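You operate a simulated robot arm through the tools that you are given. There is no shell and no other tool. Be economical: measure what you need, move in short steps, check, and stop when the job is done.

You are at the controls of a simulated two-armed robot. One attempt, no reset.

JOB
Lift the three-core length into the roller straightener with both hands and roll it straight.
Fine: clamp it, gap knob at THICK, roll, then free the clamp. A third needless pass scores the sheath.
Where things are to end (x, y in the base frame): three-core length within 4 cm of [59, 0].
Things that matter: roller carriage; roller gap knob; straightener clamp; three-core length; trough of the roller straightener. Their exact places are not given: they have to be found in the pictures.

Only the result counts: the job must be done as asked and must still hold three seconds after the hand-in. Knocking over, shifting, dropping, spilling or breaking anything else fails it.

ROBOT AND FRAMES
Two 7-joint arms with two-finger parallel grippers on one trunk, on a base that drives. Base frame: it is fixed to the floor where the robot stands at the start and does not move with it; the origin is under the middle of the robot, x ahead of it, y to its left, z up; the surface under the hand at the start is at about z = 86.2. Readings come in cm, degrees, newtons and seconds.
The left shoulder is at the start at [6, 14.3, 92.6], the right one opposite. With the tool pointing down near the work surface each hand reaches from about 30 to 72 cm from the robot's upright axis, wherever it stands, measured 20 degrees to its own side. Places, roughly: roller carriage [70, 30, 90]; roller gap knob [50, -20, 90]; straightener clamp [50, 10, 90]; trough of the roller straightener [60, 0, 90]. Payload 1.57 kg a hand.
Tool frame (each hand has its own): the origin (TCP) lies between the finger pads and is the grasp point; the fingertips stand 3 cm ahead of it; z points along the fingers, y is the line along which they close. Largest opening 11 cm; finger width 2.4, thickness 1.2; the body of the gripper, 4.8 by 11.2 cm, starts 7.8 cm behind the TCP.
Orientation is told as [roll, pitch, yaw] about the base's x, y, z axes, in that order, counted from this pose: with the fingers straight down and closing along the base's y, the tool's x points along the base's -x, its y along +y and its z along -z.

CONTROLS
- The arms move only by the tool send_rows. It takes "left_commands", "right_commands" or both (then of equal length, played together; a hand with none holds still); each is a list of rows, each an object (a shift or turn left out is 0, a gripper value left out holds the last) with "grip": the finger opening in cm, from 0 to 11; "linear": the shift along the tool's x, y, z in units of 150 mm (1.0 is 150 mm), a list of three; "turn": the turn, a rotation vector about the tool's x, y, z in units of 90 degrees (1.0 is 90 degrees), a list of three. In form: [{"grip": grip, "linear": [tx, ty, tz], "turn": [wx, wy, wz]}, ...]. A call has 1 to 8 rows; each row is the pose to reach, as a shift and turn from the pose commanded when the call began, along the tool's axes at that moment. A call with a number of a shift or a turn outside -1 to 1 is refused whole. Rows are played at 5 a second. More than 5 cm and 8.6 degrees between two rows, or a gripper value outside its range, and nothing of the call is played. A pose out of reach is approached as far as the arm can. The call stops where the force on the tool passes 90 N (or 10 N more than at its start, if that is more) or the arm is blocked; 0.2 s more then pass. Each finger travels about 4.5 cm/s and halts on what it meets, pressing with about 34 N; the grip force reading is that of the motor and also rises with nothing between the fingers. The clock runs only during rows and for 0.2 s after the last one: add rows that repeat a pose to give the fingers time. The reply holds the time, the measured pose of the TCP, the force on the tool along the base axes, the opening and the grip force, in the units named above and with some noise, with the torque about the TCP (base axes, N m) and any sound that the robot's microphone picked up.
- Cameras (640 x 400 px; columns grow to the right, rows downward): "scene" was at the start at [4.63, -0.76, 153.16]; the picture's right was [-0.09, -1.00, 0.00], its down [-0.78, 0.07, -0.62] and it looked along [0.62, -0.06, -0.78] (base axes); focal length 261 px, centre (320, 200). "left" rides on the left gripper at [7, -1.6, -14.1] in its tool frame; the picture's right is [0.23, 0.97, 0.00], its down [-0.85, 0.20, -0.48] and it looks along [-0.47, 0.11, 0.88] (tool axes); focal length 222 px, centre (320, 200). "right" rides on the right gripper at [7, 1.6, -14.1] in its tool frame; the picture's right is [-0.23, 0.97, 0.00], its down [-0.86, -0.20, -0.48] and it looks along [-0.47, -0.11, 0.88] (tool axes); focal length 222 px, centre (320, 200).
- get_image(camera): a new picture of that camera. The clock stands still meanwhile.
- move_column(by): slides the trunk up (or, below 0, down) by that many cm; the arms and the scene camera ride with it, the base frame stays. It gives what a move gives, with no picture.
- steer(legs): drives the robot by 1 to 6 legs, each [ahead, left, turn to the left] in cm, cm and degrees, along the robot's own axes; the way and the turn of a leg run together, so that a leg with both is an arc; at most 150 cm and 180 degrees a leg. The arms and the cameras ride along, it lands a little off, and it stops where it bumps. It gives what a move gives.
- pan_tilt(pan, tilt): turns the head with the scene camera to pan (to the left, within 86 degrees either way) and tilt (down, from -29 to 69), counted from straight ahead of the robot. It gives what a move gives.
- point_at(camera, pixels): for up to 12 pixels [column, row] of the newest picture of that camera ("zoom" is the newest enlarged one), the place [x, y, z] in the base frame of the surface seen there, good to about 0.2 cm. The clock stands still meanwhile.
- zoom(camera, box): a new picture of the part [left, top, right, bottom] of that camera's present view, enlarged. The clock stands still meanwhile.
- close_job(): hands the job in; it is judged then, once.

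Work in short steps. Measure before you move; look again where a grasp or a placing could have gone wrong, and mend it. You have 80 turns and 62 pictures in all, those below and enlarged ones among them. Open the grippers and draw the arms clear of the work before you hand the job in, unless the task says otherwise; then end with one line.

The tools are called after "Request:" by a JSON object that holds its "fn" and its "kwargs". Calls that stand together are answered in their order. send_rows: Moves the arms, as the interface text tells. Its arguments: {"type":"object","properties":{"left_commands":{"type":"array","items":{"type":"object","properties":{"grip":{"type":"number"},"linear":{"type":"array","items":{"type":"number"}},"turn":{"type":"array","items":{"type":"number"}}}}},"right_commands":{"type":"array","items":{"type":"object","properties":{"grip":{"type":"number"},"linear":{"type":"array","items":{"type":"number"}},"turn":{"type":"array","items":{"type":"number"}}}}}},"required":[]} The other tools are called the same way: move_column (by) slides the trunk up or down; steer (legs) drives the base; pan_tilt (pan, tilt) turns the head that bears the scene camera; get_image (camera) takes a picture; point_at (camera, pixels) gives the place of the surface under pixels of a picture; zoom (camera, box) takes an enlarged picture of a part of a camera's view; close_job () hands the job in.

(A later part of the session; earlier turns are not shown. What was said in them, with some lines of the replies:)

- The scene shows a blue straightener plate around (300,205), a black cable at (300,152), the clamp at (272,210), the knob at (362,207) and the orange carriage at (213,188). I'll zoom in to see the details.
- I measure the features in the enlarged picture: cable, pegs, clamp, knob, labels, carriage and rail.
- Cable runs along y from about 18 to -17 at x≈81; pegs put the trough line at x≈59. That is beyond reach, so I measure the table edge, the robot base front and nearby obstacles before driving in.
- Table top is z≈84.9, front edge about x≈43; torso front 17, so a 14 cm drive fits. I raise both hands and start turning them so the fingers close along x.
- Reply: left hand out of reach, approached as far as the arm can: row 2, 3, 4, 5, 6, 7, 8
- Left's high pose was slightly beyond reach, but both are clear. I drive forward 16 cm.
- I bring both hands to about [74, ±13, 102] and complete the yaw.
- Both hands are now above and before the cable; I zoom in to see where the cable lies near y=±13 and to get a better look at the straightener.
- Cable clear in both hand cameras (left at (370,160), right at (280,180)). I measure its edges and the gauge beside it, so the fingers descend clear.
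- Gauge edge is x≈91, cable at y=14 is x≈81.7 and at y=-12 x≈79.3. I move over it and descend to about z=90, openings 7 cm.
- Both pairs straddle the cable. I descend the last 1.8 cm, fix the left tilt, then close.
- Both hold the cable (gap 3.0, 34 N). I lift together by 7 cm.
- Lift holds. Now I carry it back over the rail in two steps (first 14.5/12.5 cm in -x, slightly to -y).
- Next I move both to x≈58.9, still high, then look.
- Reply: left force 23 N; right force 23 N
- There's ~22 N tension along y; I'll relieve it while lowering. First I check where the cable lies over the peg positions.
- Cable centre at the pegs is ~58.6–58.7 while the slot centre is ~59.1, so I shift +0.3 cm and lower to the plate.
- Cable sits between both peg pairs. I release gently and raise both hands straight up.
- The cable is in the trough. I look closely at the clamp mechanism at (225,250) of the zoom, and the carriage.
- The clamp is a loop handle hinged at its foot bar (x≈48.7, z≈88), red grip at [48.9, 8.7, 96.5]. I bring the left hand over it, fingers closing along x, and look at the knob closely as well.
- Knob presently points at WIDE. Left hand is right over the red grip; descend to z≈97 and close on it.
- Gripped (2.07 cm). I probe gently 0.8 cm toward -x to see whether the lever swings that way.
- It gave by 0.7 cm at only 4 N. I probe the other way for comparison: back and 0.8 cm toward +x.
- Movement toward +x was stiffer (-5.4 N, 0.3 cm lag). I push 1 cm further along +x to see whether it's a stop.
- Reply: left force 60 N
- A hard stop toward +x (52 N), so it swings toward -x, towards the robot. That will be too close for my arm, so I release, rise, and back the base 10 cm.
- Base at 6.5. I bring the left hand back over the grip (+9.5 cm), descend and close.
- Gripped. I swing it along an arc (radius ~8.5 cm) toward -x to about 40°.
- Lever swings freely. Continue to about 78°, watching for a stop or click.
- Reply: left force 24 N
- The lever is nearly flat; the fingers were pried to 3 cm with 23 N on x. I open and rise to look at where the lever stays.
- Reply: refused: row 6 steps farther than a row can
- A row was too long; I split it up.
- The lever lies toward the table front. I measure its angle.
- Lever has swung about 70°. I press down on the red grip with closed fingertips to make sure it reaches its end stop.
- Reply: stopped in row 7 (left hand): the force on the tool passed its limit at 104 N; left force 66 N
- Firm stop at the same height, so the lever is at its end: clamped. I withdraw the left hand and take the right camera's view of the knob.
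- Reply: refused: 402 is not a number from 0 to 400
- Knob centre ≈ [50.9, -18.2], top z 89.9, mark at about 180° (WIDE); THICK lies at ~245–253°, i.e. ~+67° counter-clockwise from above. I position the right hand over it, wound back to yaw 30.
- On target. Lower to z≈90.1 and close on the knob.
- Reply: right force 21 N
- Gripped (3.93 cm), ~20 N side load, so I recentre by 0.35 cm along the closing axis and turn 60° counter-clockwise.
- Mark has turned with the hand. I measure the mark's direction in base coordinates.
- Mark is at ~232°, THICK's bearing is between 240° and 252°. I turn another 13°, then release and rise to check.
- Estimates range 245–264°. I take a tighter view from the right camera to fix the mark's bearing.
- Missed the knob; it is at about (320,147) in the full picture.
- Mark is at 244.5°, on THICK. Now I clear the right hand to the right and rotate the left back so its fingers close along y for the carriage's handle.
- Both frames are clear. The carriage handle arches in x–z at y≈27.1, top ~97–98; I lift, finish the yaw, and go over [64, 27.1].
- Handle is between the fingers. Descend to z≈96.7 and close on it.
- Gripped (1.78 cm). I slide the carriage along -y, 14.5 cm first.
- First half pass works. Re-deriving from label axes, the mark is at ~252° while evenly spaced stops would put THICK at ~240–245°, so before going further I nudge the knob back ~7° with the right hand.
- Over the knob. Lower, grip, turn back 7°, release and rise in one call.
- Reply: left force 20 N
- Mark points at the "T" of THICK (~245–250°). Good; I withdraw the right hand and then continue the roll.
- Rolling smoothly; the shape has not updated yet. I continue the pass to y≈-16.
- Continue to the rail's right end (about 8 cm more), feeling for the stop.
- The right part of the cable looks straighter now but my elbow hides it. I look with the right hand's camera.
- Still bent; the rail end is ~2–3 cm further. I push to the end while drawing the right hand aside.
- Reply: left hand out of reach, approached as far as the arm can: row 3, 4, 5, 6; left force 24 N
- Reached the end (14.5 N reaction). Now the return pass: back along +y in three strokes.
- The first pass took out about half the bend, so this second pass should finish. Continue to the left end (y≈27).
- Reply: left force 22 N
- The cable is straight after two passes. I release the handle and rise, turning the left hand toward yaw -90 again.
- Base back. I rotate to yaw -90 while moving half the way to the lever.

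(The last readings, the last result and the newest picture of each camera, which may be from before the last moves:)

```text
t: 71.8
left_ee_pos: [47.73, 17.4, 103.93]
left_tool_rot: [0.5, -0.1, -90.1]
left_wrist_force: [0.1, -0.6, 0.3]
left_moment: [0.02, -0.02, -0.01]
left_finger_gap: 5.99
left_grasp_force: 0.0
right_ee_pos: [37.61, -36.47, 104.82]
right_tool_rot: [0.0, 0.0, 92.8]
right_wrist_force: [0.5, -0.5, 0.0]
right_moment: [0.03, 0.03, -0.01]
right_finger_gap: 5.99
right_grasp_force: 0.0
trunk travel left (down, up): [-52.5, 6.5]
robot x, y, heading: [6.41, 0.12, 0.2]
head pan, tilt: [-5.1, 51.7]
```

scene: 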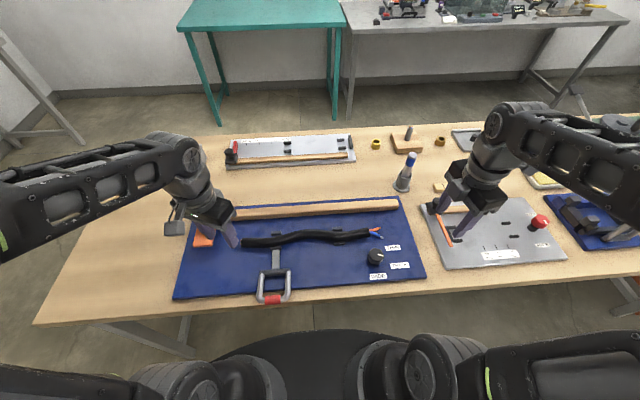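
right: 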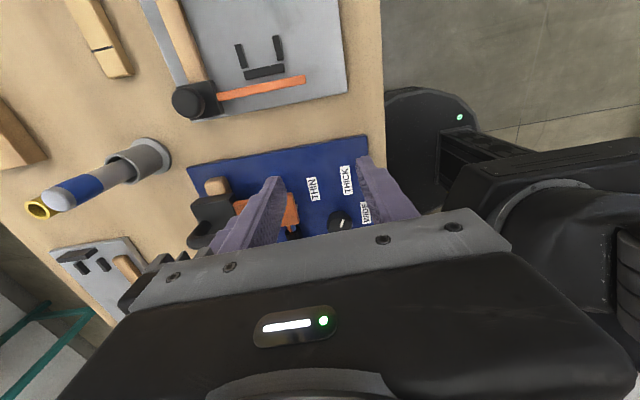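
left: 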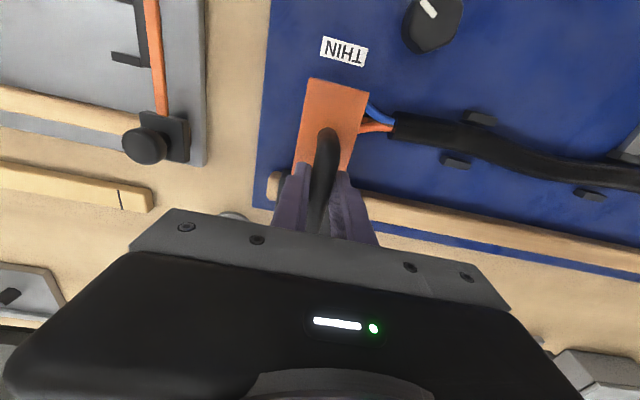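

Now over the lever's red grip [41.2, 8.6], down to z≈91.4 and close.

Request:
{"fn": "send_rows", "kwargs": {"left_commands": [{"grip": 6, "linear": [-0.3, -0.2, 0.05]}, {"linear": [-0.587, -0.433, 0.1]}, {"linear": [-0.587, -0.433, 0.35]}, {"linear": [-0.587, -0.433, 0.6]}, {"linear": [-0.587, -0.433, 0.833]}, {"grip": 4, "linear": [-0.587, -0.433, 0.833]}, {"grip": 1, "linear": [-0.587, -0.433, 0.833]}, {"grip": 1, "linear": [-0.587, -0.433, 0.833]}]}}

Request:
{"fn": "send_rows", "kwargs": {"left_commands": [{"grip": 1}, {"grip": 1}]}}

Request:
{"fn": "zoom", "kwargs": {"camera": "scene", "box": [200, 190, 360, 290]}}

```text
refused: row 1 steps farther than a row can; nothing moved
```

```text
t: 72.4
left_ee_pos: [47.68, 17.41, 103.97]
left_tool_rot: [0.5, -0.1, -90.0]
left_wrist_force: [0.3, 0.2, 0.1]
left_moment: [0.0, 0.01, 0.0]
left_finger_gap: 0.99
left_grasp_force: 0.0
right_ee_pos: [37.62, -36.41, 104.66]
right_tool_rot: [0.0, 0.1, 92.8]
right_wrist_force: [-0.4, 0.2, 0.7]
right_moment: [-0.02, 0.03, -0.01]
right_finger_gap: 6.0
right_grasp_force: 0.1
trunk travel left (down, up): [-52.5, 6.5]
robot x, y, heading: [6.13, -0.1, 0.3]
head pan, tilt: [-5.1, 51.7]
```

```text
4.00 times, centred on (280, 240) of scene
```

zoom: 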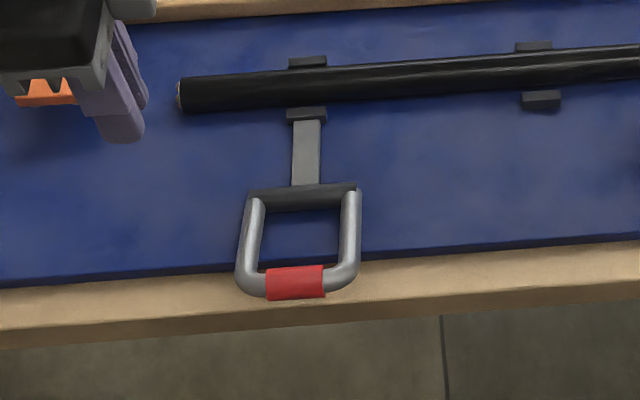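

That call was refused (step too long) and nothing moved but the fingers. I resend with shorter steps and reopened fingers.

Request:
{"fn": "send_rows", "kwargs": {"left_commands": [{"grip": 6, "linear": [-0.2, -0.14, 0]}, {"linear": [-0.39, -0.29, 0]}, {"linear": [-0.587, -0.433, 0.05]}, {"grip": 6, "linear": [-0.587, -0.433, 0.25]}, {"linear": [-0.587, -0.433, 0.45]}, {"linear": [-0.587, -0.433, 0.65]}, {"linear": [-0.587, -0.433, 0.833]}, {"linear": [-0.587, -0.433, 0.833]}]}}

Request:
{"fn": "send_rows", "kwargs": {"left_commands": [{"grip": 4}, {"grip": 2}, {"grip": 1}, {"grip": 1}]}}

```text
t: 74.2
left_ee_pos: [41.34, 8.55, 91.23]
left_tool_rot: [0.5, -0.1, -90.1]
left_wrist_force: [0.1, -0.2, -0.2]
left_moment: [-0.02, -0.01, 0.01]
left_finger_gap: 6.02
left_grasp_force: 0.1
right_ee_pos: [37.54, -36.38, 104.62]
right_tool_rot: [0.1, 0.1, 92.7]
right_wrist_force: [0.3, -0.1, -1.4]
right_moment: [0.01, -0.01, 0.0]
right_finger_gap: 6.02
right_grasp_force: 0.1
trunk travel left (down, up): [-52.5, 6.5]
robot x, y, heading: [6.44, 0.05, 0.5]
head pan, tilt: [-5.1, 51.7]
```

```text
t: 75.2
left_ee_pos: [41.37, 8.52, 91.27]
left_tool_rot: [0.6, -0.1, -90.0]
left_wrist_force: [-1.9, 0.3, 0.1]
left_moment: [0.02, 0.05, 0.0]
left_finger_gap: 2.08
left_grasp_force: 26.3
right_ee_pos: [37.5, -36.53, 104.73]
right_tool_rot: [0.0, 0.1, 92.7]
right_wrist_force: [-0.3, -0.5, -0.1]
right_moment: [-0.03, 0.02, 0.0]
right_finger_gap: 5.98
right_grasp_force: 0.1
trunk travel left (down, up): [-52.5, 6.5]
robot x, y, heading: [6.32, 0.1, 0.6]
head pan, tilt: [-5.1, 51.7]
```

Gripped (2.08 cm). I swing the lever back up along the arc to upright.

Request:
{"fn": "send_rows", "kwargs": {"left_commands": [{"linear": [0, 0.04, -0.085]}, {"linear": [0, 0.094, -0.163]}, {"linear": [0, 0.16, -0.229]}, {"linear": [0, 0.237, -0.283]}, {"linear": [0, 0.323, -0.323]}, {"linear": [0, 0.413, -0.347]}, {"linear": [0, 0.507, -0.355]}, {"linear": [0, 0.53, -0.355]}]}}

Request:
{"fn": "zoom", "kwargs": {"camera": "scene", "box": [200, 190, 360, 290]}}

```text
t: 77.0
left_ee_pos: [49.1, 8.54, 96.75]
left_tool_rot: [0.5, -0.1, -90.0]
left_wrist_force: [-4.3, -5.3, -1.5]
left_moment: [-0.4, 0.28, 0.06]
left_finger_gap: 2.05
left_grasp_force: 34.6
right_ee_pos: [37.57, -36.57, 104.74]
right_tool_rot: [-0.1, 0.1, 92.8]
right_wrist_force: [0.8, 0.1, 0.8]
right_moment: [0.0, 0.04, 0.02]
right_finger_gap: 5.99
right_grasp_force: 0.1
trunk travel left (down, up): [-52.5, 6.5]
robot x, y, heading: [6.2, -0.04, 0.2]
head pan, tilt: [-5.1, 51.7]
```

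```text
4.00 times, centred on (280, 240) of scene
```

zoom: 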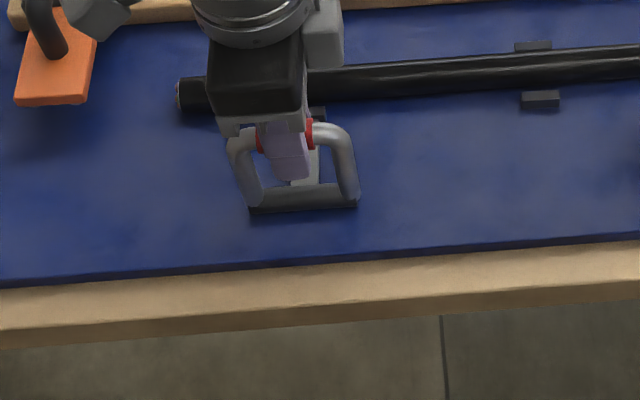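

Upright again. I nudge 0.5 cm to the stop, release, and lift straight up and away to the left.

Request:
{"fn": "send_rows", "kwargs": {"left_commands": [{"linear": [0, 0.033, 0]}, {"linear": [0, 0.02, 0]}, {"grip": 4, "linear": [0, 0.01, 0]}, {"grip": 6, "linear": [0, 0.01, 0]}, {"grip": 6, "linear": [0, 0.01, -0.2]}, {"linear": [0, 0.01, -0.45]}, {"linear": [0.25, 0.01, -0.45]}, {"linear": [0.5, 0.01, -0.45]}]}}

Request:
{"fn": "steer", "kwargs": {"legs": [[-8, 0, 0]]}}

Request:
{"fn": "zoom", "kwargs": {"camera": "scene", "box": [170, 100, 430, 260]}}

Request:
{"fn": "point_at", "kwargs": {"camera": "zoom", "pixels": [[320, 200], [200, 200], [260, 200], [400, 200], [260, 270], [470, 190]]}}

```text
t: 78.8
left_ee_pos: [49.13, 16.11, 103.53]
left_tool_rot: [0.7, -0.1, -90.0]
left_wrist_force: [-0.1, -0.3, -0.3]
left_moment: [-0.01, 0.0, 0.03]
left_finger_gap: 6.01
left_grasp_force: 0.1
right_ee_pos: [37.53, -36.52, 104.7]
right_tool_rot: [0.1, 0.0, 92.8]
right_wrist_force: [0.2, 1.2, -0.1]
right_moment: [0.03, 0.0, 0.01]
right_finger_gap: 5.98
right_grasp_force: 0.0
trunk travel left (down, up): [-52.5, 6.5]
robot x, y, heading: [6.51, -0.06, 0.2]
head pan, tilt: [-5.1, 51.7]
```

```text
t: 79.8
left_ee_pos: [41.1, 15.99, 103.58]
left_tool_rot: [0.7, -0.2, -90.1]
left_wrist_force: [0.0, 0.0, 0.5]
left_moment: [0.01, -0.04, 0.01]
left_finger_gap: 5.99
left_grasp_force: 0.0
right_ee_pos: [29.45, -36.58, 104.73]
right_tool_rot: [0.0, 0.0, 92.8]
right_wrist_force: [0.1, 1.1, -0.9]
right_moment: [0.0, -0.06, 0.01]
right_finger_gap: 6.0
right_grasp_force: 0.0
trunk travel left (down, up): [-52.5, 6.5]
robot x, y, heading: [-1.42, -0.15, 0.4]
head pan, tilt: [-5.1, 51.7]
```

```text
2.46 times, centred on (300, 180) of scene
```

zoom: 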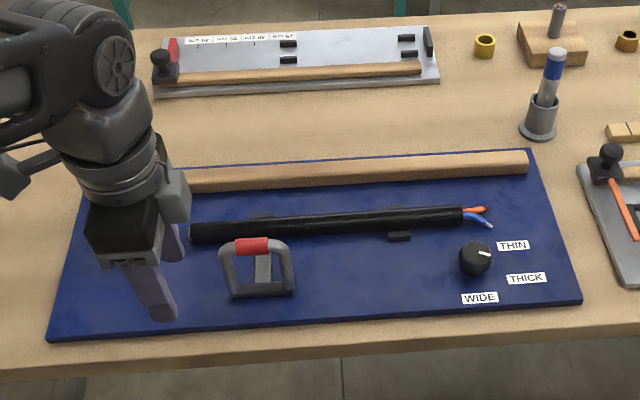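

```text
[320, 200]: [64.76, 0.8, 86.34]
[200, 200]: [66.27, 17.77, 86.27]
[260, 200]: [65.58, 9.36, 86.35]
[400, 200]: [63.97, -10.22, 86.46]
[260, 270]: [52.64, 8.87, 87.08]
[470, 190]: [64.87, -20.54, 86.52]
```

The clamp is upright (free), the carriage parked left, the cable straight. I check the cable's place.

Request:
{"fn": "point_at", "kwargs": {"camera": "zoom", "pixels": [[196, 230], [325, 220], [458, 212]]}}

```text
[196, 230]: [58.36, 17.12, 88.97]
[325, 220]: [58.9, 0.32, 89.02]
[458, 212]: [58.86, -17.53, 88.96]
```

Cable centre ≈ [58.9, 0], straight, clamp free, hands open and clear. Handing in.

Request:
{"fn": "close_job", "kwargs": {}}

```text
The job is handed in.
```

The three-core length is straight in the trough at about [58.9, 0]. It was rolled in two passes (out and back), with the gap knob turned to THICK by eye. I then freed the clamp back to upright, opened both hands and drew them clear before handing the job in.
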